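You operate a simulated robot arm through the tools that you are given. There is no shell and no other tool. Be economical: measure what you need, move in short steps, check, and stop when the job is done.

Carry out the task below with a simulated two-armed robot. There is one attempt and no reset: what you move stays moved.

TASK
Stand the switch tester down and unhook lead 1.
Fine: reset it, set 5 strokes and speed 30, then switch off; the lead comes off after the power and goes on the bench beside the tester.

The check looks at the end state, three seconds after you hand in, the way a careful person would. Anything else that was tipped, shoved, dropped, spilled or broken makes it a failure.

THE ROBOT
Two 7-joint arms with two-finger parallel grippers on one trunk, on a base that drives. Base frame: it is fixed to the floor where the robot stands at the start and does not move with it; the origin is under the middle of the robot, x ahead of it, y to its left, z up. Readings come in m, degrees, newtons and seconds.
The left shoulder is at the start at [0.05, 0.158, 1.183], the right one opposite. With the tool pointing down near the work surface each hand reaches from about 0.1 to 0.66 m from the robot's upright axis, wherever it stands, measured 20 degrees to its own side. Places, roughly: bench top right of the switch tester [0.6, -0.6, 0.8]; copper knob [0.8, -0.2, 1.6]; panel speed dial [0.5, -0.3, 1]; panel start button [0.5, -0.4, 1]; red power switch [0.5, 0, 1]; slide knob four [0.7, -0.4, 1.1]; slide knob one [0.7, 0, 1.1]; slide knob three [0.7, -0.3, 1.1]; slide knob two [0.7, -0.1, 1.1]; yellow reset button [0.5, -0.2, 1]. Payload 3.91 kg a hand.
Tool frame (each hand has its own): the origin (TCP) lies between the finger pads and is the grasp point; the fingertips stand 0.03 m ahead of it; z points along the fingers, y is the line along which they close. The gripper opens to 0.11 m. The fingers are 0.02 m wide and 0.01 m thick; the gripper's body (0.048 by 0.112 m) begins 0.055 m behind the TCP.
Orientation is that of the tool frame in the base frame, as a unit quaternion [w, x, y, z]. With the fingers straight down and closing along the base's y, the tool's x points along the base's -x, its y along +y and its z along -z.

THE INTERFACE
- The arms move only by the tool arm_command. It takes "left_increments", "right_increments" or both (then of equal length, played together; a hand with none holds still); each is a list that holds one entry, the list of rows, each a list of 7 numbers: the finger opening in m, from 0 to 0.11, then the shift along the tool's x, y, z in m, then the turn, a rotation vector about the tool's x, y, z in degrees. In form: [[[grip, x, y, z, ax, ay, az], ...]]. A call has 1 to 8 rows; each row shifts and turns the commanded pose from where the row before left it, along the tool's axes as they then stand. A row lasts 0.2 s, in which the tool goes at most 0.05 m and 8.6 degrees; a call with a longer step from one row to the next is refused whole, and so is a gripper value outside its range. A pose out of reach is approached as far as the arm can. The call stops where the force on the tool passes 90 N (or 10 N more than at its start, if that is more) or the arm is blocked; 0.2 s more then pass. The fingers move at their own pace (about 0.153 m/s each) and stop on an object; they squeeze with about 29 N. The grip force told is the motor's: it shows also when the fingers shut on nothing. Time passes only in rows, and 0.2 s behind the last, so rows that do not move let the fingers close. The reply holds the time, the measured pose of the TCP, the force on the tool along the base axes, the opening and the grip force, in the units named above and with some noise, with the torque about the TCP (base axes, N m) and any sound that the robot's microphone picked up.
- Cameras (640 x 400 px; columns grow to the right, rows downward): "scene" is now at [0.1303, -0.035, 1.3568]; the picture's right is [-0.36, -0.93, 0.00], its down [-0.19, 0.07, -0.98] and it looks along [0.91, -0.35, -0.21] (base axes); focal length 214 px, centre (320, 200). "left" rides on the left gripper at [0.072, -0.017, -0.103] in its tool frame; the picture's right is [0.23, 0.97, 0.00], its down [-0.76, 0.18, -0.62] and it looks along [-0.61, 0.14, 0.78] (tool axes); focal length 222 px, centre (320, 200). "right" rides on the right gripper at [0.072, 0.017, -0.103] in its tool frame; the picture's right is [-0.23, 0.97, 0.00], its down [-0.76, -0.18, -0.62] and it looks along [-0.61, -0.14, 0.78] (tool axes); focal length 222 px, centre (320, 200). There is no depth. A picture from a camera that has moved, and an enlarged one, comes with that camera's place and axes in the base frame and with its lens.
- snapshot(camera): a new picture of that camera. No time passes.
- lift_body(by): slides the trunk up (or, below 0, down) by that many m; the arms and the scene camera ride with it, the base frame stays. It gives what a move gives, with no picture.
- steer(legs): drives the robot by 1 to 6 legs, each [ahead, turn to the left] in m and degrees, along the robot's own axes; the way and the turn of a leg run together, so that a leg with both is an arc; at most 1.5 m and 180 degrees a leg. The arms and the cameras ride along, it lands a little off, and it stops where it bumps. It gives what a move gives.
- pan_tilt(pan, tilt): turns the head with the scene camera to pan (to the left, within 80 degrees either way) and tilt (down, from -29 to 69), counted from straight ahead of the robot. It gives what a move gives.
- zoom(camera, box): a new picture of the part [left, top, right, bottom] of that camera's present view, enlarged. No time passes.
- hand_in(): hands the job in; it is judged then, once.

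Go step by step. Nothing tells you exact positions but the pictures and the camera data: compare them with the known pose of the tool, close in by small moves and look again before you grip or let go. The budget is 120 turns and 108 pictures, counting those below and the enlarged ones. Unless the task says otherwise, let go and move clear before handing in, and close with one line.

The tools are called as name(argument=value, ...) on one line, values as JSON. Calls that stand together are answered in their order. arm_command: Moves the arms, as the interface text tells. Its arguments: {"type":"object","properties":{"left_increments":{"type":"array","items":{"type":"array","items":{"type":"array","items":{"type":"number"}}}},"right_increments":{"type":"array","items":{"type":"array","items":{"type":"array","items":{"type":"number"}}}}},"required":[]} The other tools are called the same way: lift_body (by) slides the trunk up or down; steer (legs) drives the base; pan_tilt (pan, tilt) turns the head that bears the scene camera; snapshot (camera) takes a picture; zoom (camera, box) takes an enlarged picture of a part of a camera's view; hand_in () hands the job in.

At the start:

```text
t: 0.0
left_tcp_pos: [0.341, 0.0067, 1.34]
left_tool_rot: [0.0, 0.0, 1.0, 0.001]
left_wrist_force: [-0.2, -0.9, -0.2]
left_ft_torque: [0.0, 0.02, 0.03]
left_finger_gap: 0.11
left_gripper_force: 0.1
right_tcp_pos: [0.3212, -0.2869, 1.3441]
right_tool_rot: [0.0, 0.0, 1.0, 0.001]
right_wrist_force: [0.4, 0.1, -0.6]
right_ft_torque: [-0.02, 0.01, 0.01]
right_finger_gap: 0.11
right_gripper_force: 0.1
trunk travel left (down, up): [-0.425, 0.057]
robot x, y, heading: [-0.003, -0.0028, -0.1]
head pan, tilt: [-21.1, 12.0]
```

scene: 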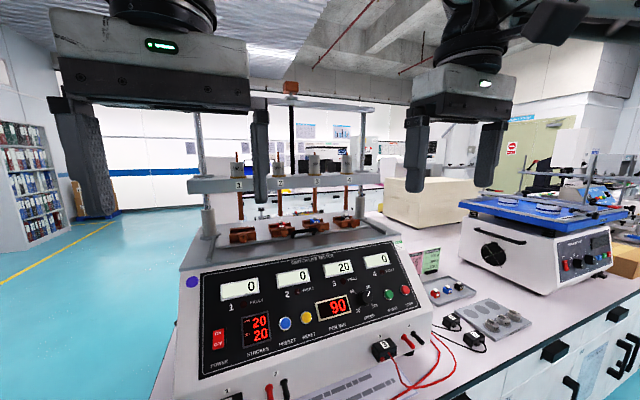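
right: 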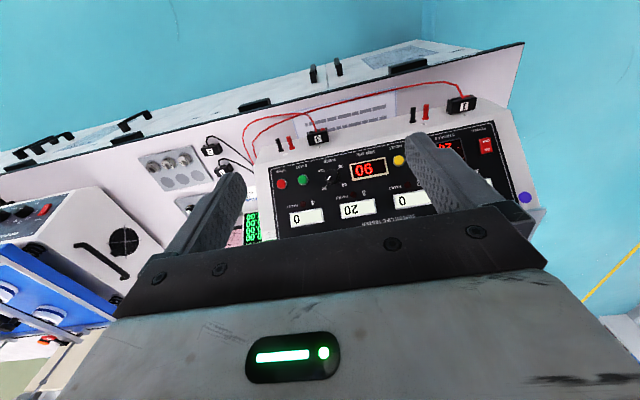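
left: 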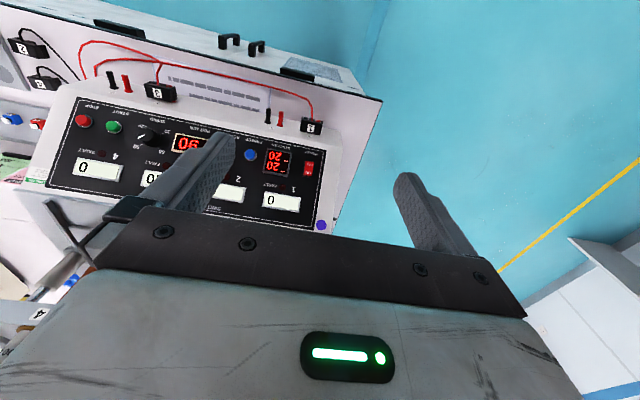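

I see the tester's sloped panel ahead, with the strokes display at 20/20, speed at 90 and counter 3 at 20. First I'll look closely at the panel and the leads.

zoom(camera="scene", box=[180, 240, 440, 400])

pan_tilt(pan=-15, tilt=45)

snapshot(camera="scene")

```text
2.46 times, centred on (310, 320) of scene
camera zoom: at [0.1303, -0.035, 1.3568], right [-0.36, -0.93, 0.0], down [-0.19, 0.07, -0.98], along [0.91, -0.35, -0.21], focal length 528 px, centre (345, -95)
```

zoom: 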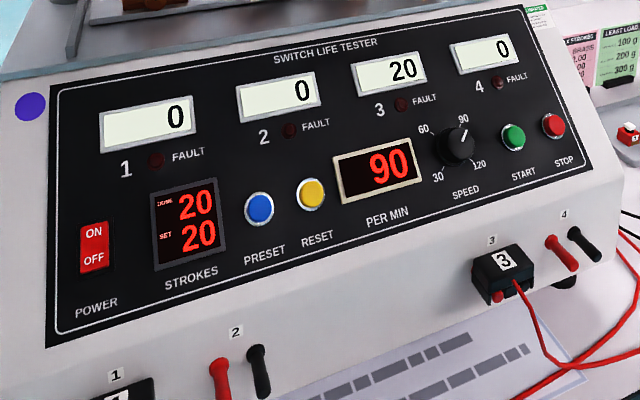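

```text
t: 1.0
left_tcp_pos: [0.3436, 0.0073, 1.3389]
left_tool_rot: [0.0, -0.001, 1.0, 0.001]
left_wrist_force: [17.2, 2.8, -17.0]
left_ft_torque: [-0.04, 0.21, -0.06]
left_finger_gap: 0.11
left_gripper_force: 0.0
right_tcp_pos: [0.3207, -0.2874, 1.3418]
right_tool_rot: [-0.001, 0.0, 1.0, 0.0]
right_wrist_force: [-0.6, 0.2, -0.6]
right_ft_torque: [0.01, 0.01, -0.01]
right_finger_gap: 0.1098
right_gripper_force: 0.0
trunk travel left (down, up): [-0.425, 0.057]
robot x, y, heading: [-0.0001, -0.0017, 0.3]
head pan, tilt: [-15.0, 45.0]
```

```text
103 pictures are left
camera scene: at [0.1248, -0.0245, 1.3118], right [-0.27, -0.96, 0.0], down [-0.62, 0.18, -0.76], along [0.73, -0.21, -0.65], focal length 214 px, centre (320, 200)
```

scene: 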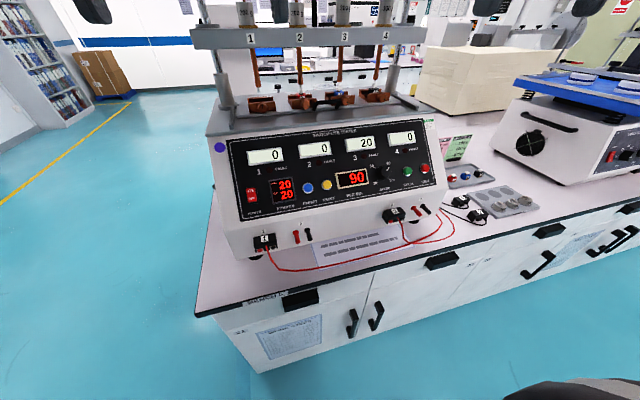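

The panel is fully in view now. The left wrist shows about 17 N after the head turn, so I'll check that along with the details.

zoom(camera="scene", box=[200, 120, 460, 282])

zoom(camera="scene", box=[230, 200, 350, 275])

arm_command(left_increments=[[[0.11, 0, 0, 0, 0, 0, 0], [0.11, 0, 0, 0, 0, 0, 0]]])

snapshot(camera="left")

```text
2.46 times, centred on (330, 201) of scene
camera zoom: at [0.1248, -0.0245, 1.3118], right [-0.27, -0.96, 0.0], down [-0.62, 0.18, -0.76], along [0.73, -0.21, -0.65], focal length 528 px, centre (295, 198)
```

zoom: 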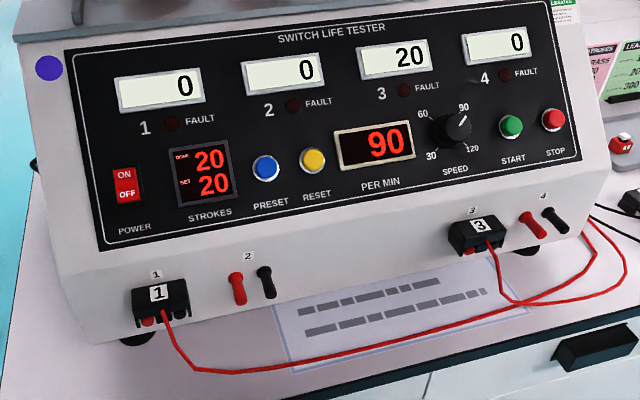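

```text
5.33 times, centred on (290, 238) of scene
camera zoom: at [0.1248, -0.0245, 1.3118], right [-0.27, -0.96, 0.0], down [-0.62, 0.18, -0.76], along [0.73, -0.21, -0.65], focal length 1144 px, centre (480, 0)
```

zoom: 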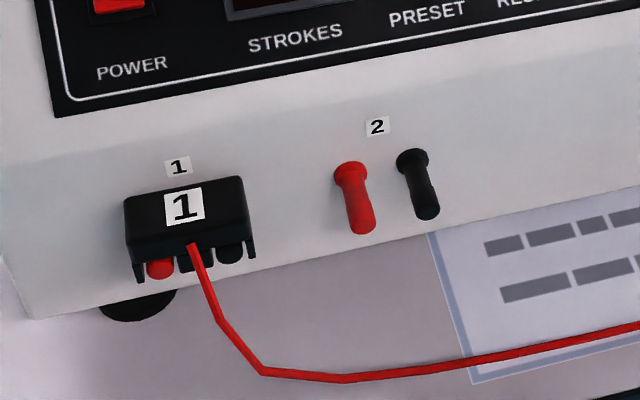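

```text
t: 1.6
left_tcp_pos: [0.3431, 0.0081, 1.3397]
left_tool_rot: [0.0, -0.002, 1.0, 0.001]
left_wrist_force: [25.2, 2.7, -14.7]
left_ft_torque: [-0.09, 1.3, 0.15]
left_finger_gap: 0.11
left_gripper_force: 0.0
right_tcp_pos: [0.3197, -0.2864, 1.3425]
right_tool_rot: [0.0, 0.001, 1.0, 0.0]
right_wrist_force: [0.1, 0.0, -0.2]
right_ft_torque: [-0.01, 0.0, 0.03]
right_finger_gap: 0.11
right_gripper_force: 0.2
trunk travel left (down, up): [-0.425, 0.057]
robot x, y, heading: [0.002, -0.0005, -0.0]
head pan, tilt: [-15.0, 45.0]
```

```text
100 pictures are left
camera left: at [0.2695, -0.0096, 1.4444], right [-0.23, 0.97, 0.0], down [0.76, 0.18, 0.62], along [0.61, 0.14, -0.78], focal length 222 px, centre (320, 200)
```

left: 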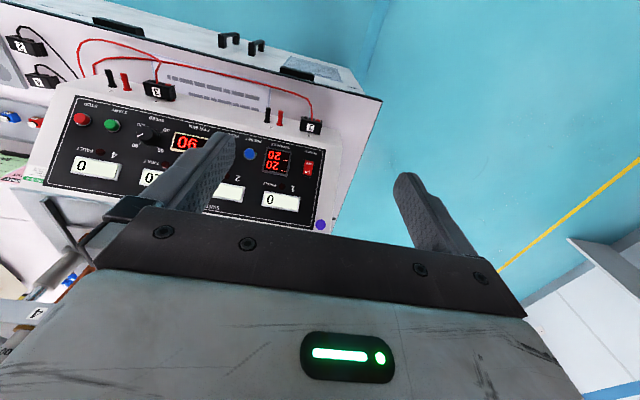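

The head seems to be leaning on the left arm (steady +x force), so I'll move the left hand sideways to the left and up, away from both the head and the tester.

arm_command(left_increments=[[[0.11, 0, 0.04, 0, 0, 0, 0], [0.11, 0, 0.04, 0, 0, 0, 0], [0.11, 0, 0.04, 0, 0, 0, 0], [0.11, 0, 0.04, 0, 0, 0, 0], [0.11, 0, 0.0, 0, 0, 0, 0]]])

snapshot(camera="scene")

```text
t: 2.8
left_tcp_pos: [0.3404, 0.1667, 1.3411]
left_tool_rot: [0.0, 0.001, 1.0, 0.0]
left_wrist_force: [-0.2, -0.2, -0.3]
left_ft_torque: [-0.01, 0.0, 0.0]
left_finger_gap: 0.1102
left_gripper_force: 0.0
right_tcp_pos: [0.3208, -0.288, 1.3432]
right_tool_rot: [-0.001, 0.001, 1.0, 0.001]
right_wrist_force: [1.4, 0.2, 0.2]
right_ft_torque: [0.03, -0.02, 0.0]
right_finger_gap: 0.1097
right_gripper_force: 0.2
trunk travel left (down, up): [-0.425, 0.057]
robot x, y, heading: [-0.0019, -0.0011, 0.1]
head pan, tilt: [-15.0, 45.0]
```

```text
99 pictures are left
camera scene: at [0.1221, -0.0231, 1.305], right [-0.26, -0.97, 0.0], down [-0.68, 0.18, -0.71], along [0.68, -0.18, -0.71], focal length 214 px, centre (320, 200)
```

scene: 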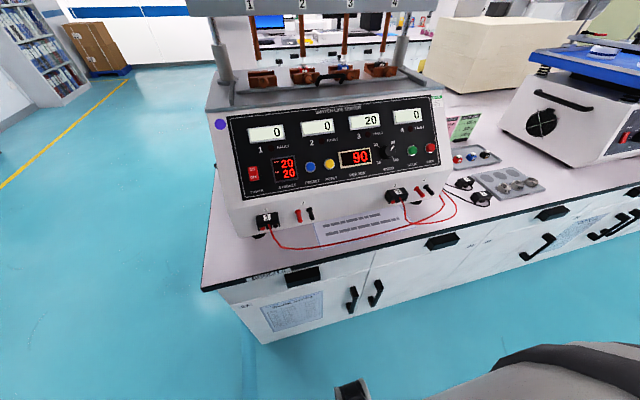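

Contact is clear. By triangulation reset is near (0.52, -0.15, 1.01), the power switch near (0.52, 0.02, 1.01) and lead 1's plug near (0.46, 0.01, 0.93), with the panel sloped about 45°. I'll bring the closed right hand above the reset button and tilt it to face the panel.

arm_command(right_increments=[[[0, -0.02, 0.019, 0.035, 0, 0, 0], [0, -0.02, 0.019, 0.035, 0, 0, 0], [0, -0.02, 0.019, 0.035, 0, 0, 0], [0, -0.02, 0.019, 0.035, 0, 0, 0], [0, -0.02, 0.019, 0.035, 0, 0, 0], [0, -0.02, 0.019, 0.035, 0, 0, 0], [0, -0.02, 0.019, 0.035, 0, 0, 0]]])

arm_command(right_increments=[[[0, 0, 0, 0, 0, -8.4, 0], [0, 0, 0, 0, 0, -8.4, 0], [0, 0, 0, 0, 0, -8.4, 0], [0, 0, 0, 0, 0, -8.4, 0], [0, 0, 0, 0, 0, -8.4, 0], [0, 0, 0, 0, 0, 0, 0]]])

snapshot(camera="scene")

snapshot(camera="right")

```text
t: 4.4
left_tcp_pos: [0.342, 0.1674, 1.3408]
left_tool_rot: [0.0, 0.001, 1.0, 0.001]
left_wrist_force: [0.2, 0.0, -0.3]
left_ft_torque: [0.01, 0.0, -0.01]
left_finger_gap: 0.1099
left_gripper_force: 0.1
right_tcp_pos: [0.4633, -0.1531, 1.0985]
right_tool_rot: [0.0, 0.002, 1.0, -0.001]
right_wrist_force: [0.2, 0.5, -0.9]
right_ft_torque: [0.02, -0.01, -0.03]
right_finger_gap: 0.0002
right_gripper_force: 29.0
trunk travel left (down, up): [-0.425, 0.057]
robot x, y, heading: [0.0019, -0.0003, -0.1]
head pan, tilt: [-15.0, 45.0]
```

```text
t: 5.8
left_tcp_pos: [0.3414, 0.1667, 1.3402]
left_tool_rot: [0.0, 0.0, 1.0, 0.001]
left_wrist_force: [0.1, -0.1, -1.6]
left_ft_torque: [0.0, 0.01, 0.0]
left_finger_gap: 0.1098
left_gripper_force: 0.1
right_tcp_pos: [0.4605, -0.1541, 1.0977]
right_tool_rot: [0.36, -0.001, 0.933, 0.0]
right_wrist_force: [-0.3, -1.0, -0.5]
right_ft_torque: [0.01, -0.03, 0.02]
right_finger_gap: 0.0
right_gripper_force: 29.1
trunk travel left (down, up): [-0.425, 0.057]
robot x, y, heading: [-0.0025, 0.0004, -0.0]
head pan, tilt: [-15.0, 45.0]
```

```text
98 pictures are left
camera scene: at [0.1219, -0.0225, 1.305], right [-0.26, -0.97, 0.0], down [-0.68, 0.18, -0.71], along [0.68, -0.18, -0.71], focal length 214 px, centre (320, 200)
```

scene: 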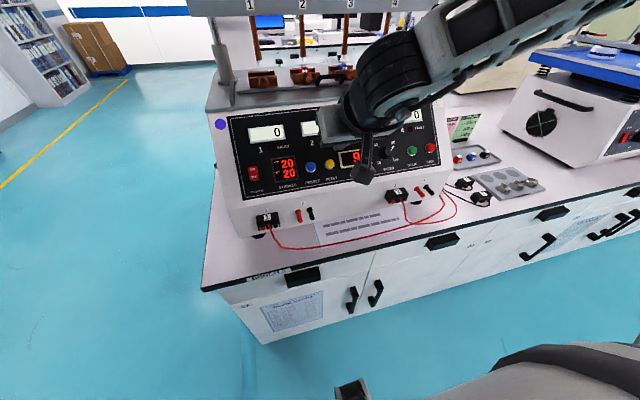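

```text
97 pictures are left
camera right: at [0.3362, -0.1364, 1.1267], right [0.17, 0.97, 0.15], down [0.15, -0.18, 0.97], along [0.97, -0.14, -0.17], focal length 222 px, centre (320, 200)
```

right: 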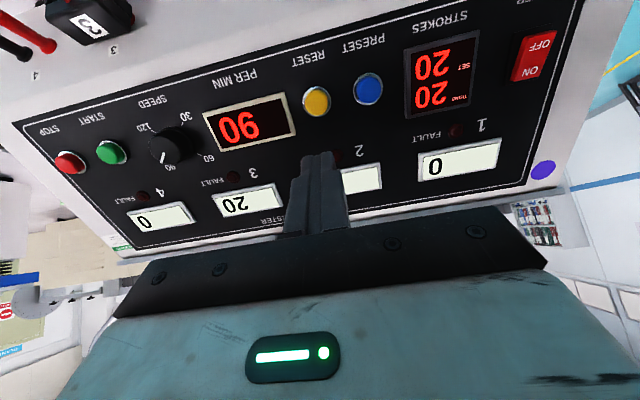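

The tool now faces the panel squarely (tool z about (0.67, 0, -0.74)), and reset is about 19 mm along tool x and about 75 mm ahead of the fingertips. I'll close in partway and check the alignment.

arm_command(right_increments=[[[0, 0.0186, 0, 0, 0, 0, 0], [0, 0, 0, 0.025, 0, 0, 0], [0, 0, 0, 0.025, 0, 0, 0], [0, 0, 0, 0, 0, 0, 0]]])

snapshot(camera="right")

zoom(camera="scene", box=[240, 90, 440, 215])

```text
t: 6.8
left_tcp_pos: [0.3409, 0.1669, 1.3403]
left_tool_rot: [0.001, 0.001, 1.0, -0.001]
left_wrist_force: [-0.3, 0.1, 0.1]
left_ft_torque: [0.01, -0.04, 0.01]
left_finger_gap: 0.1102
left_gripper_force: 0.0
right_tcp_pos: [0.4808, -0.1545, 1.0471]
right_tool_rot: [0.358, 0.0, 0.934, 0.0]
right_wrist_force: [0.0, 0.0, -0.8]
right_ft_torque: [-0.03, 0.01, -0.02]
right_finger_gap: 0.0
right_gripper_force: 29.1
trunk travel left (down, up): [-0.425, 0.057]
robot x, y, heading: [0.0018, 0.0002, -0.3]
head pan, tilt: [-15.0, 45.0]
```

```text
96 pictures are left
camera right: at [0.356, -0.1366, 1.0766], right [0.17, 0.97, 0.15], down [0.15, -0.18, 0.97], along [0.97, -0.14, -0.17], focal length 222 px, centre (320, 200)
```

right: 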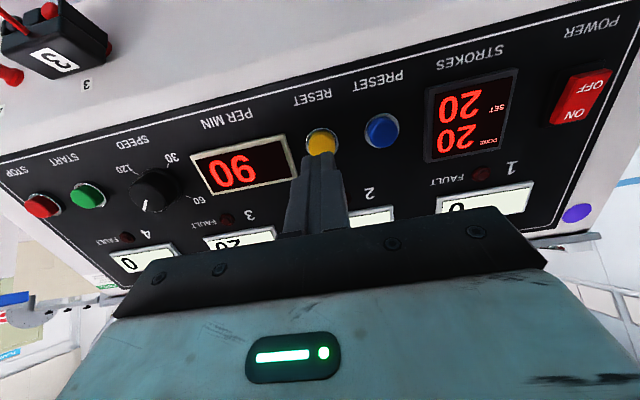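

```text
3.20 times, centred on (340, 152) of scene
camera zoom: at [0.1217, -0.0225, 1.3051], right [-0.26, -0.97, 0.0], down [-0.68, 0.18, -0.71], along [0.68, -0.18, -0.71], focal length 686 px, centre (256, 352)
```

zoom: 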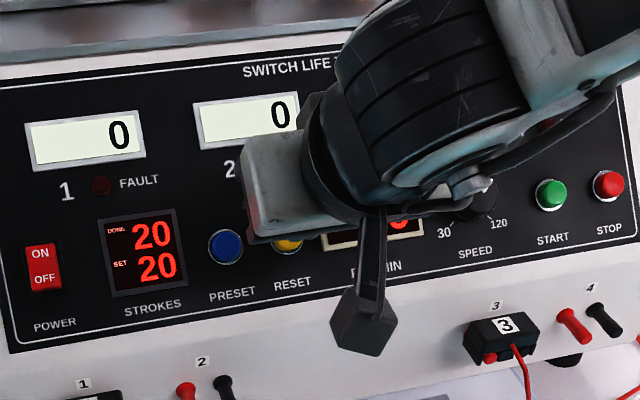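

Aligned within a few millimetres. I'll press reset with small steps and watch the force.

arm_command(right_increments=[[[0, 0.002, 0, 0.016, 0, 0, 0], [0, 0, 0, 0.004, 0, 0, 0], [0, 0, 0, 0.004, 0, 0, 0], [0, 0, 0, 0.003, 0, 0, 0]]])

snapshot(camera="right")

```text
t: 7.8
left_tcp_pos: [0.3415, 0.1681, 1.3415]
left_tool_rot: [0.0, 0.0, 1.0, -0.001]
left_wrist_force: [0.7, 0.3, 0.2]
left_ft_torque: [0.0, 0.0, -0.02]
left_finger_gap: 0.1101
left_gripper_force: 0.0
right_tcp_pos: [0.4968, -0.1548, 1.0266]
right_tool_rot: [0.358, 0.001, 0.934, 0.0]
right_wrist_force: [-1.6, -0.2, 0.5]
right_ft_torque: [0.02, 0.03, -0.03]
right_finger_gap: 0.0
right_gripper_force: 28.5
trunk travel left (down, up): [-0.425, 0.057]
robot x, y, heading: [-0.0015, 0.0011, 0.2]
head pan, tilt: [-15.0, 45.0]
heard: click
```

```text
94 pictures are left
camera right: at [0.3717, -0.1361, 1.0561], right [0.17, 0.97, 0.15], down [0.15, -0.18, 0.97], along [0.97, -0.14, -0.17], focal length 222 px, centre (320, 200)
```

right: 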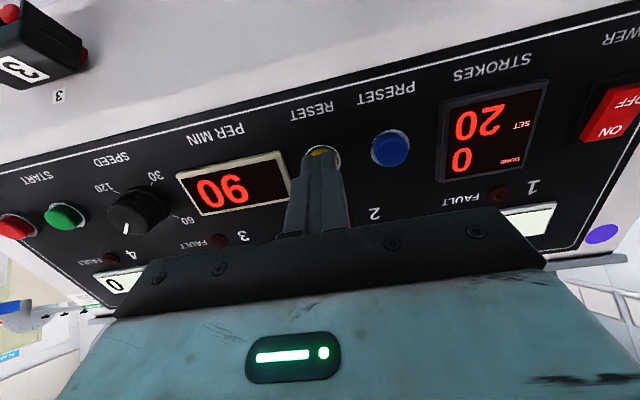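

A click was heard and DONE now reads 0, so reset worked. Next I'll back off, shift about 47 mm left to the blue preset button, and check the alignment.

arm_command(right_increments=[[[0, 0, 0, -0.025, 0, 0, 0], [0, 0, 0.024, 0, 0, 0, 0], [0, 0, 0.023, 0, 0, 0, 0], [0, 0, 0, 0.008, 0, 0, 0], [0, 0, 0, 0, 0, 0, 0]]])

snapshot(camera="right")

zoom(camera="scene", box=[240, 90, 440, 215])

```text
t: 9.0
left_tcp_pos: [0.3411, 0.1671, 1.34]
left_tool_rot: [0.001, -0.001, 1.0, 0.0]
left_wrist_force: [0.2, 0.8, 1.0]
left_ft_torque: [0.01, 0.0, 0.01]
left_finger_gap: 0.1102
left_gripper_force: 0.0
right_tcp_pos: [0.4856, -0.106, 1.0396]
right_tool_rot: [0.358, 0.0, 0.934, 0.0]
right_wrist_force: [0.1, 0.3, -0.9]
right_ft_torque: [0.03, -0.02, -0.02]
right_finger_gap: 0.0
right_gripper_force: 29.1
trunk travel left (down, up): [-0.425, 0.057]
robot x, y, heading: [0.0013, -0.002, -0.1]
head pan, tilt: [-15.0, 45.0]
```

```text
93 pictures are left
camera right: at [0.3604, -0.089, 1.0695], right [0.17, 0.97, 0.15], down [0.15, -0.18, 0.97], along [0.97, -0.14, -0.17], focal length 222 px, centre (320, 200)
```

right: 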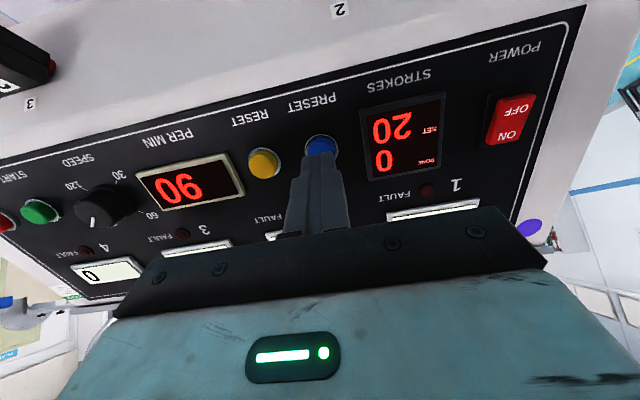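

```text
3.20 times, centred on (340, 152) of scene
camera zoom: at [0.1218, -0.0225, 1.305], right [-0.26, -0.97, 0.0], down [-0.68, 0.18, -0.71], along [0.68, -0.18, -0.71], focal length 686 px, centre (256, 352)
```

zoom: 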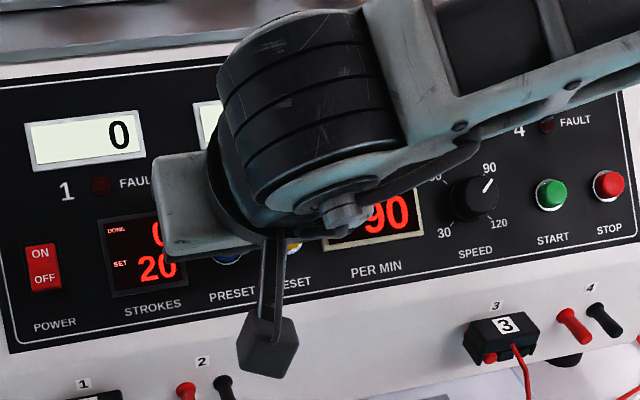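

Well centred on preset. I'll press it once and see how SET responds.

arm_command(right_increments=[[[0, 0.001, 0, 0.009, 0, 0, 0], [0, 0, 0, 0.004, 0, 0, 0], [0, 0, 0, 0.004, 0, 0, 0]]])

snapshot(camera="right")

```text
t: 9.8
left_tcp_pos: [0.342, 0.1678, 1.3404]
left_tool_rot: [0.0, -0.001, 1.0, 0.0]
left_wrist_force: [-0.3, -0.2, -0.6]
left_ft_torque: [-0.01, -0.01, -0.04]
left_finger_gap: 0.1099
left_gripper_force: 0.1
right_tcp_pos: [0.493, -0.1146, 1.0284]
right_tool_rot: [0.359, -0.001, 0.933, 0.001]
right_wrist_force: [-0.5, 0.2, 0.5]
right_ft_torque: [-0.01, -0.02, 0.03]
right_finger_gap: 0.0
right_gripper_force: 28.7
right hand out of reach, approached as far as the arm can: row 1, 3
trunk travel left (down, up): [-0.425, 0.057]
robot x, y, heading: [-0.0034, 0.0015, -0.1]
head pan, tilt: [-15.0, 45.0]
```

```text
91 pictures are left
camera right: at [0.3692, -0.0958, 1.0583], right [0.17, 0.97, 0.15], down [0.15, -0.18, 0.97], along [0.97, -0.14, -0.18], focal length 222 px, centre (320, 200)
```

right: 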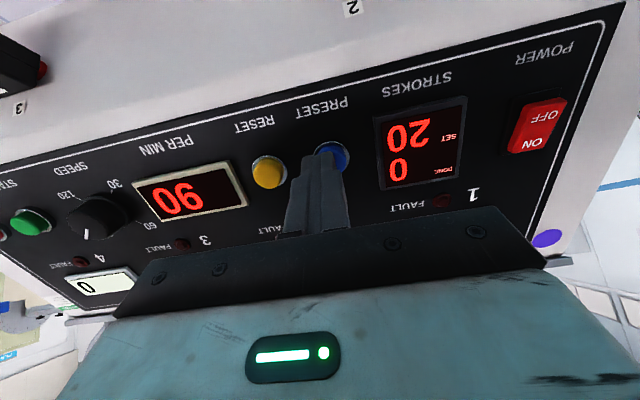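

The right arm hit its limit here before pressing, because the tilted wrist is folded too close to the shoulder. I'll retract, back the base up about 12 cm and re-approach.

arm_command(right_increments=[[[0, 0, 0, -0.04, 0, 0, 0], [0, 0, 0, -0.03, 0, 0, 0], [0, 0, 0, 0, 0, 0, 0]]])

steer(legs=[[-0.13, 0]])

snapshot(camera="right")

```text
t: 10.6
left_tcp_pos: [0.3411, 0.1671, 1.3408]
left_tool_rot: [0.0, 0.0, 1.0, 0.001]
left_wrist_force: [0.5, -0.2, 0.5]
left_ft_torque: [-0.01, -0.01, 0.0]
left_finger_gap: 0.1101
left_gripper_force: 0.2
right_tcp_pos: [0.4468, -0.1125, 1.0804]
right_tool_rot: [0.358, 0.0, 0.934, 0.0]
right_wrist_force: [0.2, 0.4, -0.3]
right_ft_torque: [0.03, 0.02, 0.02]
right_finger_gap: 0.0
right_gripper_force: 28.6
trunk travel left (down, up): [-0.425, 0.057]
robot x, y, heading: [0.0023, -0.001, 0.1]
head pan, tilt: [-15.0, 45.0]
```

```text
t: 11.8
left_tcp_pos: [0.2147, 0.1663, 1.3407]
left_tool_rot: [0.0, 0.001, 1.0, -0.001]
left_wrist_force: [0.0, 0.3, -0.5]
left_ft_torque: [0.01, -0.03, -0.02]
left_finger_gap: 0.11
left_gripper_force: 0.1
right_tcp_pos: [0.3204, -0.1144, 1.0807]
right_tool_rot: [0.359, 0.001, 0.933, 0.0]
right_wrist_force: [-0.9, 0.1, 0.1]
right_ft_torque: [0.02, 0.02, -0.02]
right_finger_gap: 0.0
right_gripper_force: 28.5
trunk travel left (down, up): [-0.425, 0.057]
robot x, y, heading: [-0.1241, -0.0025, -0.0]
head pan, tilt: [-15.0, 45.0]
```

```text
90 pictures are left
camera right: at [0.1965, -0.096, 1.1101], right [0.17, 0.97, 0.15], down [0.15, -0.18, 0.97], along [0.97, -0.14, -0.17], focal length 222 px, centre (320, 200)
```

right: 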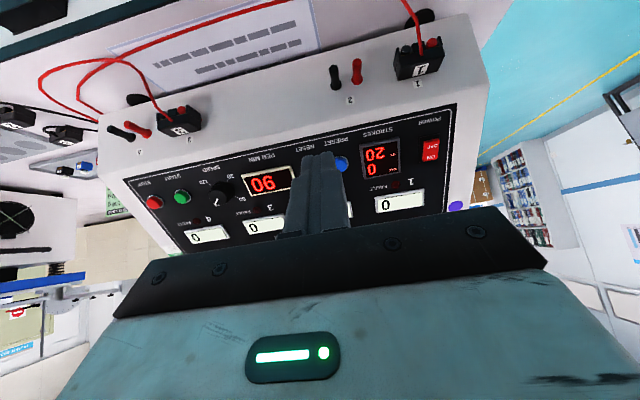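

Counters are all 0 now. I'll re-approach the preset hover pose.

arm_command(right_increments=[[[0, -0.0237, 0.002, 0.0353, 0, 0, 0], [0, -0.0237, 0.002, 0.0353, 0, 0, 0], [0, -0.0237, 0.002, 0.0353, 0, 0, 0], [0, -0.0237, 0.002, 0.0353, 0, 0, 0], [0, 0, 0, 0, 0, 0, 0]]])

snapshot(camera="right")

```text
t: 13.1
left_tcp_pos: [0.2157, 0.167, 1.3405]
left_tool_rot: [0.0, 0.002, 1.0, 0.0]
left_wrist_force: [0.4, 0.0, 0.1]
left_ft_torque: [-0.01, 0.0, 0.01]
left_finger_gap: 0.1098
left_gripper_force: 0.1
right_tcp_pos: [0.4582, -0.1499, 1.052]
right_tool_rot: [0.359, 0.0, 0.934, 0.001]
right_wrist_force: [-0.7, 0.4, -0.2]
right_ft_torque: [0.0, 0.0, -0.04]
right_finger_gap: 0.0002
right_gripper_force: 28.8
right hand out of reach, approached as far as the arm can: row 2, 3, 4
trunk travel left (down, up): [-0.425, 0.057]
robot x, y, heading: [-0.1224, 0.002, -0.1]
head pan, tilt: [-15.0, 45.0]
```

```text
89 pictures are left
camera right: at [0.3328, -0.1324, 1.0822], right [0.17, 0.97, 0.15], down [0.15, -0.18, 0.97], along [0.97, -0.14, -0.17], focal length 222 px, centre (320, 200)
```

right: 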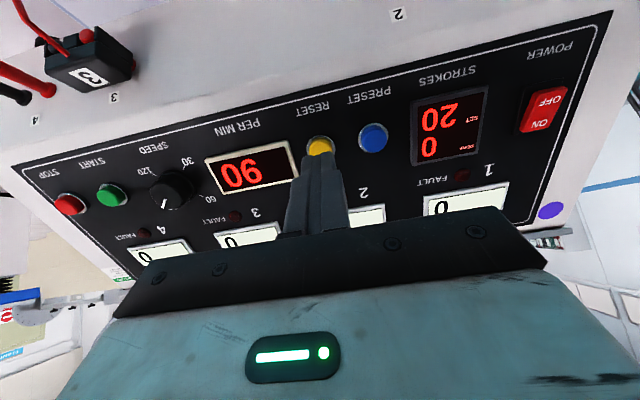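

Counters are cleared, but reaching across the body is what limits the right arm, not closeness. I'll do the dial first (it lies well on the right side, at about (0.528, -0.308, 1.01)): retract, swing right, and drive forward again.

arm_command(right_increments=[[[0.08, 0.018, -0.0316, -0.02, 0, 0, 0], [0.08, 0.018, -0.0316, -0.02, 0, 0, 0], [0.08, 0.018, -0.0316, -0.02, 0, 0, 0], [0.08, 0.018, -0.0316, -0.02, 0, 0, 0], [0.08, 0.018, -0.0316, -0.02, 0, 0, 0], [0.08, 0, 0, 0, 0, 0, 0]]])

steer(legs=[[0.12, 0]])

snapshot(camera="right")

```text
t: 14.4
left_tcp_pos: [0.2161, 0.167, 1.3396]
left_tool_rot: [0.0, 0.001, 1.0, 0.0]
left_wrist_force: [-0.4, 0.1, 0.8]
left_ft_torque: [0.01, -0.01, -0.02]
left_finger_gap: 0.1102
left_gripper_force: 0.0
right_tcp_pos: [0.321, -0.31, 1.0677]
right_tool_rot: [0.357, 0.001, 0.934, -0.001]
right_wrist_force: [-0.2, 0.5, -0.3]
right_ft_torque: [0.02, 0.03, 0.0]
right_finger_gap: 0.0798
right_gripper_force: 0.1
trunk travel left (down, up): [-0.425, 0.057]
robot x, y, heading: [-0.1261, -0.0001, -0.1]
head pan, tilt: [-15.0, 45.0]
```

```text
t: 15.7
left_tcp_pos: [0.3357, 0.1673, 1.3393]
left_tool_rot: [-0.002, 0.0, 1.0, 0.0]
left_wrist_force: [0.0, 0.8, 0.2]
left_ft_torque: [0.01, 0.03, 0.02]
left_finger_gap: 0.1101
left_gripper_force: 0.1
right_tcp_pos: [0.4413, -0.3101, 1.0671]
right_tool_rot: [0.358, 0.001, 0.934, 0.0]
right_wrist_force: [0.0, -0.7, 0.1]
right_ft_torque: [-0.01, 0.03, 0.04]
right_finger_gap: 0.0804
right_gripper_force: 0.0
trunk travel left (down, up): [-0.425, 0.057]
robot x, y, heading: [-0.0082, -0.0009, -0.3]
head pan, tilt: [-15.0, 45.0]
```

```text
88 pictures are left
camera right: at [0.317, -0.2921, 1.0962], right [0.17, 0.97, 0.15], down [0.15, -0.18, 0.97], along [0.97, -0.14, -0.18], focal length 222 px, centre (320, 200)
```

right: 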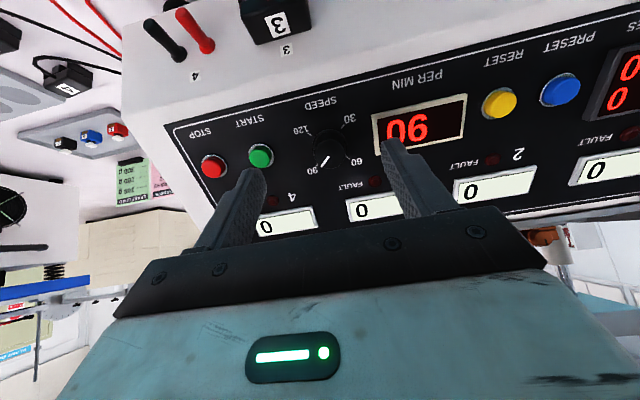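

The knob sits at (0.528, -0.308, 1.010) in both views and is about 38 mm wide. I'll line up on it, pre-rotate +45°, and approach halfway.

arm_command(right_increments=[[[0.062, -0.0259, 0.002, 0, 0, 0, 0], [0.062, 0, 0, 0, 0, 0, 7.5], [0.062, 0, 0, 0, 0, 0, 7.5], [0.062, 0, 0, 0, 0, 0, 7.5], [0.062, 0, 0, 0, 0, 0, 7.5], [0.062, 0, 0, 0, 0, 0, 7.5], [0.062, 0, 0, 0, 0, 0, 7.5], [0.062, 0, 0, 0.04, 0, 0, 0]]])

snapshot(camera="right")

zoom(camera="scene", box=[280, 90, 480, 215])

```text
t: 17.5
left_tcp_pos: [0.3347, 0.1665, 1.3401]
left_tool_rot: [-0.001, 0.0, 1.0, 0.001]
left_wrist_force: [-0.1, -0.3, 0.5]
left_ft_torque: [-0.03, -0.01, 0.0]
left_finger_gap: 0.1099
left_gripper_force: 0.0
right_tcp_pos: [0.4869, -0.3068, 1.0545]
right_tool_rot: [0.33, 0.359, 0.862, 0.138]
right_wrist_force: [-0.7, -0.1, -0.5]
right_ft_torque: [-0.02, -0.01, -0.03]
right_finger_gap: 0.062
right_gripper_force: 0.1
trunk travel left (down, up): [-0.425, 0.057]
robot x, y, heading: [-0.0086, -0.0017, -0.0]
head pan, tilt: [-15.0, 45.0]
```

```text
87 pictures are left
camera right: at [0.3869, -0.2431, 1.1067], right [0.63, 0.53, 0.57], down [-0.11, -0.66, 0.74], along [0.77, -0.53, -0.36], focal length 222 px, centre (320, 200)
```

right: 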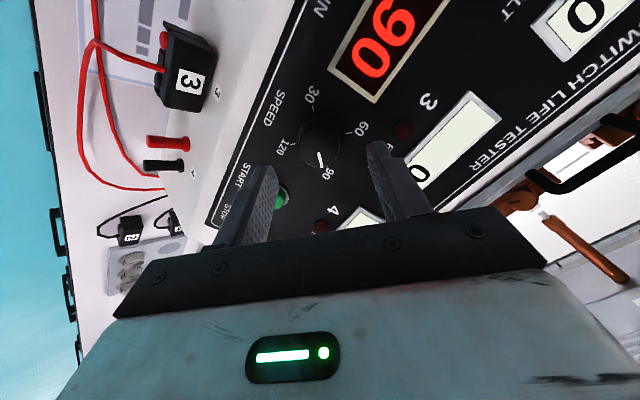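

```text
3.20 times, centred on (380, 152) of scene
camera zoom: at [0.1157, -0.0226, 1.3049], right [-0.26, -0.97, 0.0], down [-0.68, 0.18, -0.71], along [0.68, -0.18, -0.71], focal length 686 px, centre (128, 352)
```

zoom: 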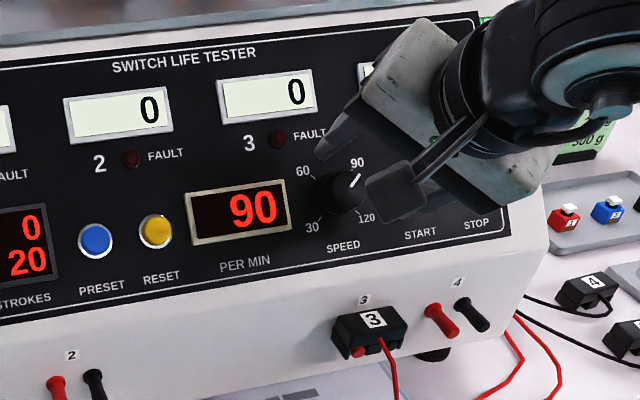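

The fingers straddle the knob cleanly. I'll advance 44 mm and close on it.

arm_command(right_increments=[[[0.062, 0, 0, 0.02, 0, 0, 0], [0.062, 0, 0, 0.018, 0, 0, 0], [0.062, 0, 0, 0.006, 0, 0, 0], [0.062, 0, 0, 0, 0, 0, 0]]])

snapshot(camera="right")

```text
t: 18.5
left_tcp_pos: [0.3246, 0.1682, 1.3425]
left_tool_rot: [0.004, 0.0, 1.0, 0.0]
left_wrist_force: [0.0, -0.8, 0.1]
left_ft_torque: [0.0, 0.01, 0.04]
left_finger_gap: 0.1103
left_gripper_force: 0.0
right_tcp_pos: [0.5115, -0.3083, 1.0293]
right_tool_rot: [0.337, 0.356, 0.86, 0.14]
right_wrist_force: [-37.9, -6.0, 34.3]
right_ft_torque: [0.79, -1.53, 0.4]
right_finger_gap: 0.0583
right_gripper_force: 0.1
trunk travel left (down, up): [-0.425, 0.057]
robot x, y, heading: [-0.0112, 0.0005, 0.1]
head pan, tilt: [-15.0, 45.0]
```

```text
85 pictures are left
camera right: at [0.4105, -0.2431, 1.0795], right [0.62, 0.53, 0.58], down [-0.12, -0.66, 0.74], along [0.77, -0.53, -0.35], focal length 222 px, centre (320, 200)
```

right: 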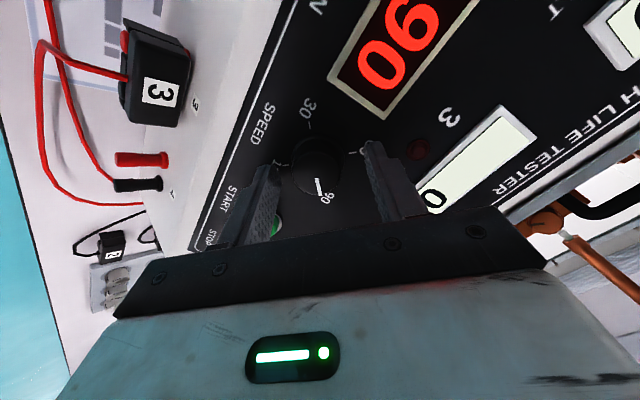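

The fingertips touched the panel at about 50 N. I'll back off 11 mm so they stand just clear, then close on the knob.

arm_command(right_increments=[[[0.062, 0, 0, -0.012, 0, 0, 0], [0.062, 0, 0, 0, 0, 0, 0], [0.02, 0, 0, 0, 0, 0, 0], [0.02, 0, 0, 0, 0, 0, 0]]])

snapshot(camera="right")

```text
t: 19.5
left_tcp_pos: [0.3351, 0.1679, 1.339]
left_tool_rot: [-0.001, 0.001, 1.0, 0.001]
left_wrist_force: [-0.5, 0.1, -1.0]
left_ft_torque: [0.03, -0.04, 0.02]
left_finger_gap: 0.1102
left_gripper_force: 0.1
right_tcp_pos: [0.5082, -0.3065, 1.029]
right_tool_rot: [0.33, 0.356, 0.863, 0.137]
right_wrist_force: [7.7, 9.1, -8.4]
right_ft_torque: [0.44, -0.96, 0.44]
right_finger_gap: 0.0326
right_gripper_force: 44.4
trunk travel left (down, up): [-0.425, 0.057]
robot x, y, heading: [-0.0042, -0.0059, 0.2]
head pan, tilt: [-15.0, 45.0]
```

```text
84 pictures are left
camera right: at [0.409, -0.243, 1.0807], right [0.63, 0.53, 0.57], down [-0.11, -0.67, 0.74], along [0.77, -0.53, -0.36], focal length 222 px, centre (320, 200)
```

right: 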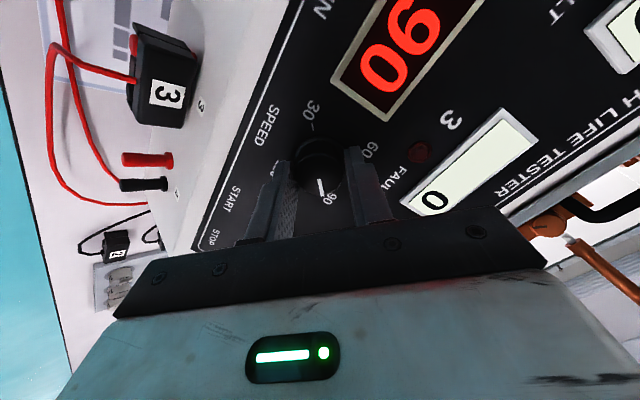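

The knob is gripped (33 mm). I'll turn it counter-clockwise 64° first and watch the display.

arm_command(right_increments=[[[0.02, 0, 0, 0, 0, 0, -8], [0.02, 0, 0, 0, 0, 0, -8], [0.02, 0, 0, 0, 0, 0, -8], [0.02, 0, 0, 0, 0, 0, -8], [0.02, 0, 0, 0, 0, 0, -8], [0.02, 0, 0, 0, 0, 0, -8], [0.02, 0, 0, 0, 0, 0, -8], [0.02, 0, 0, 0, 0, 0, -8]]])

snapshot(camera="right")

```text
t: 21.3
left_tcp_pos: [0.3359, 0.1698, 1.3398]
left_tool_rot: [-0.001, 0.0, 1.0, -0.002]
left_wrist_force: [-0.1, -0.5, 0.5]
left_ft_torque: [-0.02, -0.02, -0.01]
left_finger_gap: 0.11
left_gripper_force: 0.2
right_tcp_pos: [0.5074, -0.3061, 1.0299]
right_tool_rot: [0.351, -0.156, 0.921, -0.059]
right_wrist_force: [0.8, 21.7, -16.2]
right_ft_torque: [-0.69, 0.6, -0.84]
right_finger_gap: 0.032
right_gripper_force: 45.3
trunk travel left (down, up): [-0.425, 0.057]
robot x, y, heading: [-0.0053, -0.0027, 0.1]
head pan, tilt: [-15.0, 45.0]
```

```text
83 pictures are left
camera right: at [0.3831, -0.3128, 1.0588], right [-0.08, 0.99, -0.07], down [0.17, 0.08, 0.98], along [0.98, 0.07, -0.17], focal length 222 px, centre (320, 200)
```

right: 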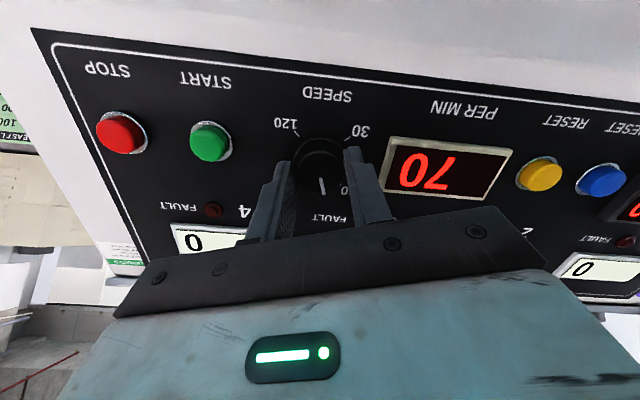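

The display has dropped to 70 as the knob turns. I'll continue another 64°.

arm_command(right_increments=[[[0.02, 0, 0, 0, 0, 0, -8], [0.02, 0, 0, 0, 0, 0, -8], [0.02, 0, 0, 0, 0, 0, -8], [0.02, 0, 0, 0, 0, 0, -8], [0.02, 0, 0, 0, 0, 0, -8], [0.02, 0, 0, 0, 0, 0, -8], [0.02, 0, 0, 0, 0, 0, -8], [0.02, 0, 0, 0, 0, 0, -8]]])

snapshot(camera="right")

```text
t: 23.1
left_tcp_pos: [0.3342, 0.168, 1.3414]
left_tool_rot: [-0.001, -0.001, 1.0, -0.001]
left_wrist_force: [-0.9, 0.1, 0.4]
left_ft_torque: [-0.01, 0.0, -0.02]
left_finger_gap: 0.1101
left_gripper_force: 0.1
right_tcp_pos: [0.5076, -0.3052, 1.0293]
right_tool_rot: [0.266, -0.621, 0.698, -0.235]
right_wrist_force: [-6.6, 18.3, -17.4]
right_ft_torque: [-0.46, -0.21, -0.55]
right_finger_gap: 0.0329
right_gripper_force: 45.0
trunk travel left (down, up): [-0.425, 0.057]
robot x, y, heading: [-0.0055, 0.0012, -0.2]
head pan, tilt: [-15.0, 45.0]
```

```text
82 pictures are left
camera right: at [0.4183, -0.3748, 1.091], right [-0.7, 0.34, -0.62], down [-0.22, 0.73, 0.64], along [0.68, 0.59, -0.44], focal length 222 px, centre (320, 200)
```

right: 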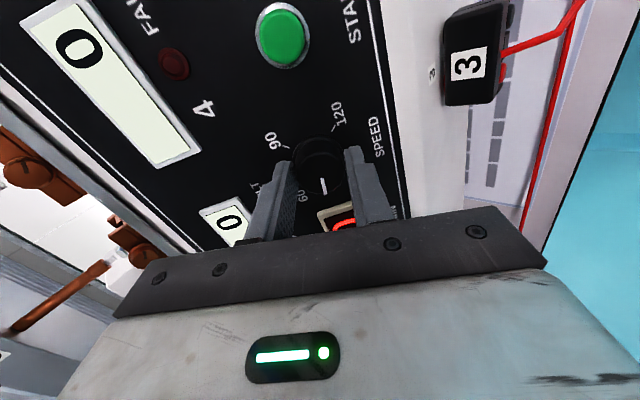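

No limit reached so far. I'll continue 45° more and check the display with the scene camera.

arm_command(right_increments=[[[0.02, 0, 0, 0, 0, 0, -7.5], [0.02, 0, 0, 0, 0, 0, -7.5], [0.02, 0, 0, 0, 0, 0, -7.5], [0.02, 0, 0, 0, 0, 0, -7.5], [0.02, 0, 0, 0, 0, 0, -7.5], [0.02, 0, 0, 0, 0, 0, -7.5]]])

snapshot(camera="right")

zoom(camera="scene", box=[240, 90, 440, 215])

```text
t: 24.5
left_tcp_pos: [0.3341, 0.1702, 1.3401]
left_tool_rot: [0.0, 0.001, 1.0, -0.002]
left_wrist_force: [-0.4, -0.7, 0.1]
left_ft_torque: [-0.03, -0.01, -0.01]
left_finger_gap: 0.1098
left_gripper_force: 0.0
right_tcp_pos: [0.5069, -0.3069, 1.0298]
right_tool_rot: [-0.225, 0.742, -0.559, 0.294]
right_wrist_force: [23.8, 14.7, 28.5]
right_ft_torque: [0.84, -1.28, 0.91]
right_finger_gap: 0.0321
right_gripper_force: 45.0
right hand out of reach, approached as far as the arm can: row 3, 4, 5, 6
trunk travel left (down, up): [-0.425, 0.057]
robot x, y, heading: [-0.0074, 0.003, 0.0]
head pan, tilt: [-15.0, 45.0]
```

```text
81 pictures are left
camera right: at [0.4364, -0.38, 1.1073], right [-0.72, -0.05, -0.69], down [-0.46, 0.78, 0.43], along [0.52, 0.63, -0.58], focal length 222 px, centre (320, 200)
```

right: 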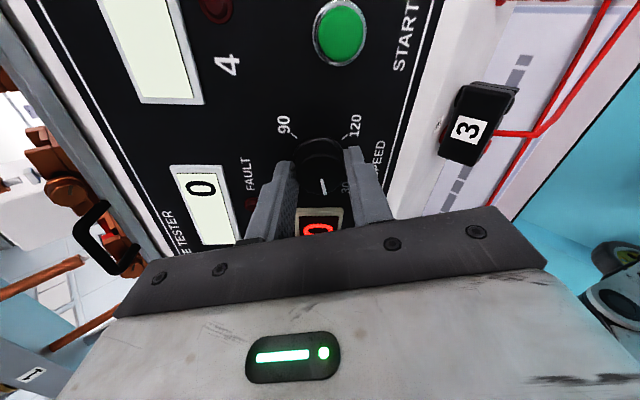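

```text
3.20 times, centred on (340, 152) of scene
camera zoom: at [0.1148, -0.0194, 1.3053], right [-0.26, -0.97, 0.0], down [-0.68, 0.18, -0.71], along [0.68, -0.19, -0.71], focal length 686 px, centre (256, 352)
```

zoom: 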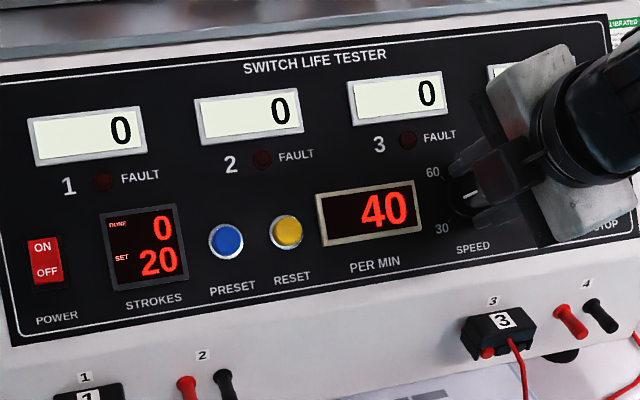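

The speed is at 40 and the wrist is at its limit. I'll release, back out, rotate the hand back and re-grip for the last 30°.

arm_command(right_increments=[[[0.062, 0, 0, 0, 0, 0, 0], [0.062, 0, 0, 0, 0, 0, 0], [0.062, 0, 0, -0.03, 0, 0, 0], [0.062, 0, 0, 0, 0, 0, 8], [0.062, 0, 0, 0, 0, 0, 8], [0.062, 0, 0, 0, 0, 0, 8], [0.062, 0, 0, 0, 0, 0, 8], [0.062, 0, 0, 0, 0, 0, 8]]])

arm_command(right_increments=[[[0.062, 0, 0, 0, 0, 0, 8], [0.062, 0, 0, 0, 0, 0, 8], [0.062, 0, 0, 0, 0, 0, 8], [0.062, 0, 0, 0, 0, 0, 0]]])

snapshot(camera="right")

```text
t: 26.3
left_tcp_pos: [0.3342, 0.1667, 1.3402]
left_tool_rot: [-0.001, 0.0, 1.0, 0.001]
left_wrist_force: [-0.1, -0.5, 0.9]
left_ft_torque: [-0.01, 0.03, 0.02]
left_finger_gap: 0.11
left_gripper_force: 0.1
right_tcp_pos: [0.4858, -0.3133, 1.0335]
right_tool_rot: [0.305, -0.502, 0.785, -0.194]
right_wrist_force: [0.7, 0.5, 0.4]
right_ft_torque: [0.03, 0.03, 0.02]
right_finger_gap: 0.0623
right_gripper_force: 0.1
right hand out of reach, approached as far as the arm can: row 3
trunk travel left (down, up): [-0.425, 0.057]
robot x, y, heading: [-0.0096, -0.0012, -0.2]
head pan, tilt: [-15.0, 45.0]
```

```text
t: 27.3
left_tcp_pos: [0.3341, 0.1675, 1.3401]
left_tool_rot: [0.0, 0.001, 1.0, 0.0]
left_wrist_force: [-0.2, 0.4, -0.4]
left_ft_torque: [0.03, 0.0, 0.01]
left_finger_gap: 0.11
left_gripper_force: 0.0
right_tcp_pos: [0.487, -0.3116, 1.0344]
right_tool_rot: [0.339, -0.328, 0.873, -0.127]
right_wrist_force: [0.2, -0.3, 0.4]
right_ft_torque: [-0.01, 0.01, -0.02]
right_finger_gap: 0.0622
right_gripper_force: 0.0
trunk travel left (down, up): [-0.425, 0.057]
robot x, y, heading: [-0.0062, 0.0005, 0.2]
head pan, tilt: [-15.0, 45.0]
```

```text
79 pictures are left
camera right: at [0.3667, -0.3463, 1.0671], right [-0.35, 0.88, -0.32], down [0.09, 0.37, 0.93], along [0.93, 0.3, -0.21], focal length 222 px, centre (320, 200)
```

right: 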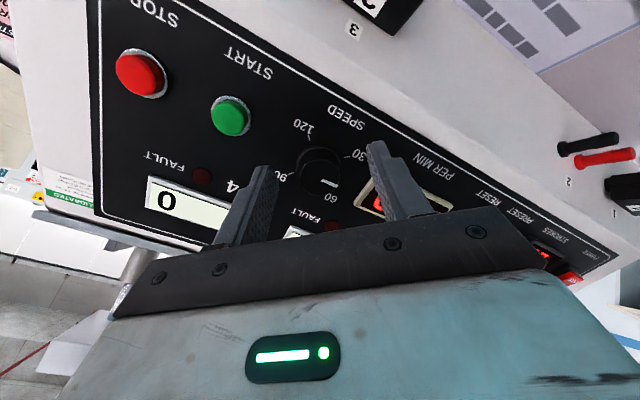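

The hand is about 12 mm off the knob axis after the retreat. I'll shift back onto the axis, advance, and re-grip.

arm_command(right_increments=[[[0.062, -0.0125, -0.0037, 0, 0, 0, 0], [0.062, 0, 0, 0.0165, 0, 0, 0], [0.062, 0, 0, 0, 0, 0, 0], [0.02, 0, 0, 0, 0, 0, 0], [0.02, 0, 0, 0, 0, 0, 0]]])

snapshot(camera="right")

```text
t: 28.5
left_tcp_pos: [0.334, 0.1668, 1.3403]
left_tool_rot: [0.0, 0.0, 1.0, 0.0]
left_wrist_force: [0.2, 0.2, 0.7]
left_ft_torque: [-0.04, -0.01, -0.01]
left_finger_gap: 0.1102
left_gripper_force: 0.1
right_tcp_pos: [0.5065, -0.3068, 1.0333]
right_tool_rot: [0.338, -0.331, 0.872, -0.126]
right_wrist_force: [-3.4, 5.4, -4.7]
right_ft_torque: [0.02, -0.67, 0.02]
right_finger_gap: 0.0321
right_gripper_force: 44.8
trunk travel left (down, up): [-0.425, 0.057]
robot x, y, heading: [-0.0078, -0.0002, 0.0]
head pan, tilt: [-15.0, 45.0]
```

```text
78 pictures are left
camera right: at [0.3866, -0.3404, 1.0646], right [-0.35, 0.88, -0.32], down [0.09, 0.37, 0.93], along [0.93, 0.3, -0.21], focal length 222 px, centre (320, 200)
```

right: 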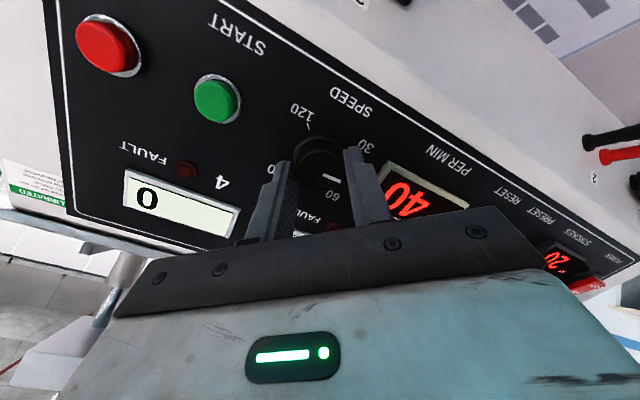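

Gripped again at 40. I'll turn 30° more.

arm_command(right_increments=[[[0.02, 0, 0, 0, 0, 0, -7.5], [0.02, 0, 0, 0, 0, 0, -7.5], [0.02, 0, 0, 0, 0, 0, -7.5], [0.02, 0, 0, 0, 0, 0, -7.5], [0.02, 0, 0, 0, 0, 0, 0]]])

snapshot(camera="right")

zoom(camera="scene", box=[300, 120, 440, 208])

```text
t: 29.7
left_tcp_pos: [0.3324, 0.168, 1.3403]
left_tool_rot: [0.0, 0.0, 1.0, -0.001]
left_wrist_force: [0.0, 0.1, -0.5]
left_ft_torque: [-0.02, -0.01, -0.02]
left_finger_gap: 0.11
left_gripper_force: 0.1
right_tcp_pos: [0.5059, -0.3058, 1.0312]
right_tool_rot: [0.293, -0.545, 0.757, -0.211]
right_wrist_force: [-8.6, 7.2, -3.2]
right_ft_torque: [-0.57, -0.19, -0.62]
right_finger_gap: 0.0325
right_gripper_force: 45.1
trunk travel left (down, up): [-0.425, 0.057]
robot x, y, heading: [-0.0068, -0.0012, -0.4]
head pan, tilt: [-15.0, 45.0]
```

```text
77 pictures are left
camera right: at [0.4059, -0.3682, 1.0821], right [-0.63, 0.52, -0.57], down [-0.12, 0.66, 0.74], along [0.77, 0.53, -0.36], focal length 222 px, centre (320, 200)
```

right: 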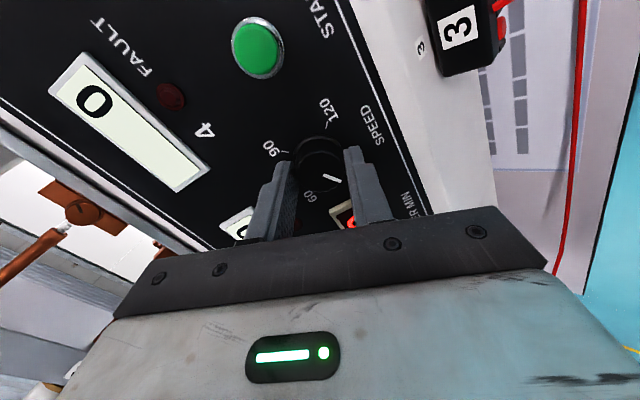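

```text
4.55 times, centred on (370, 164) of scene
camera zoom: at [0.1138, -0.0218, 1.3051], right [-0.26, -0.97, 0.0], down [-0.68, 0.18, -0.71], along [0.68, -0.18, -0.71], focal length 975 px, centre (93, 364)
```

zoom: 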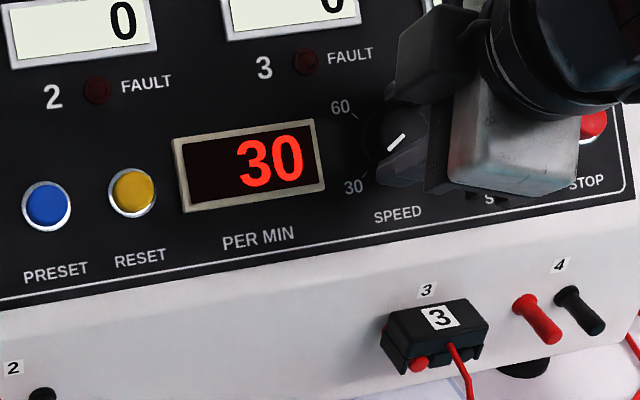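

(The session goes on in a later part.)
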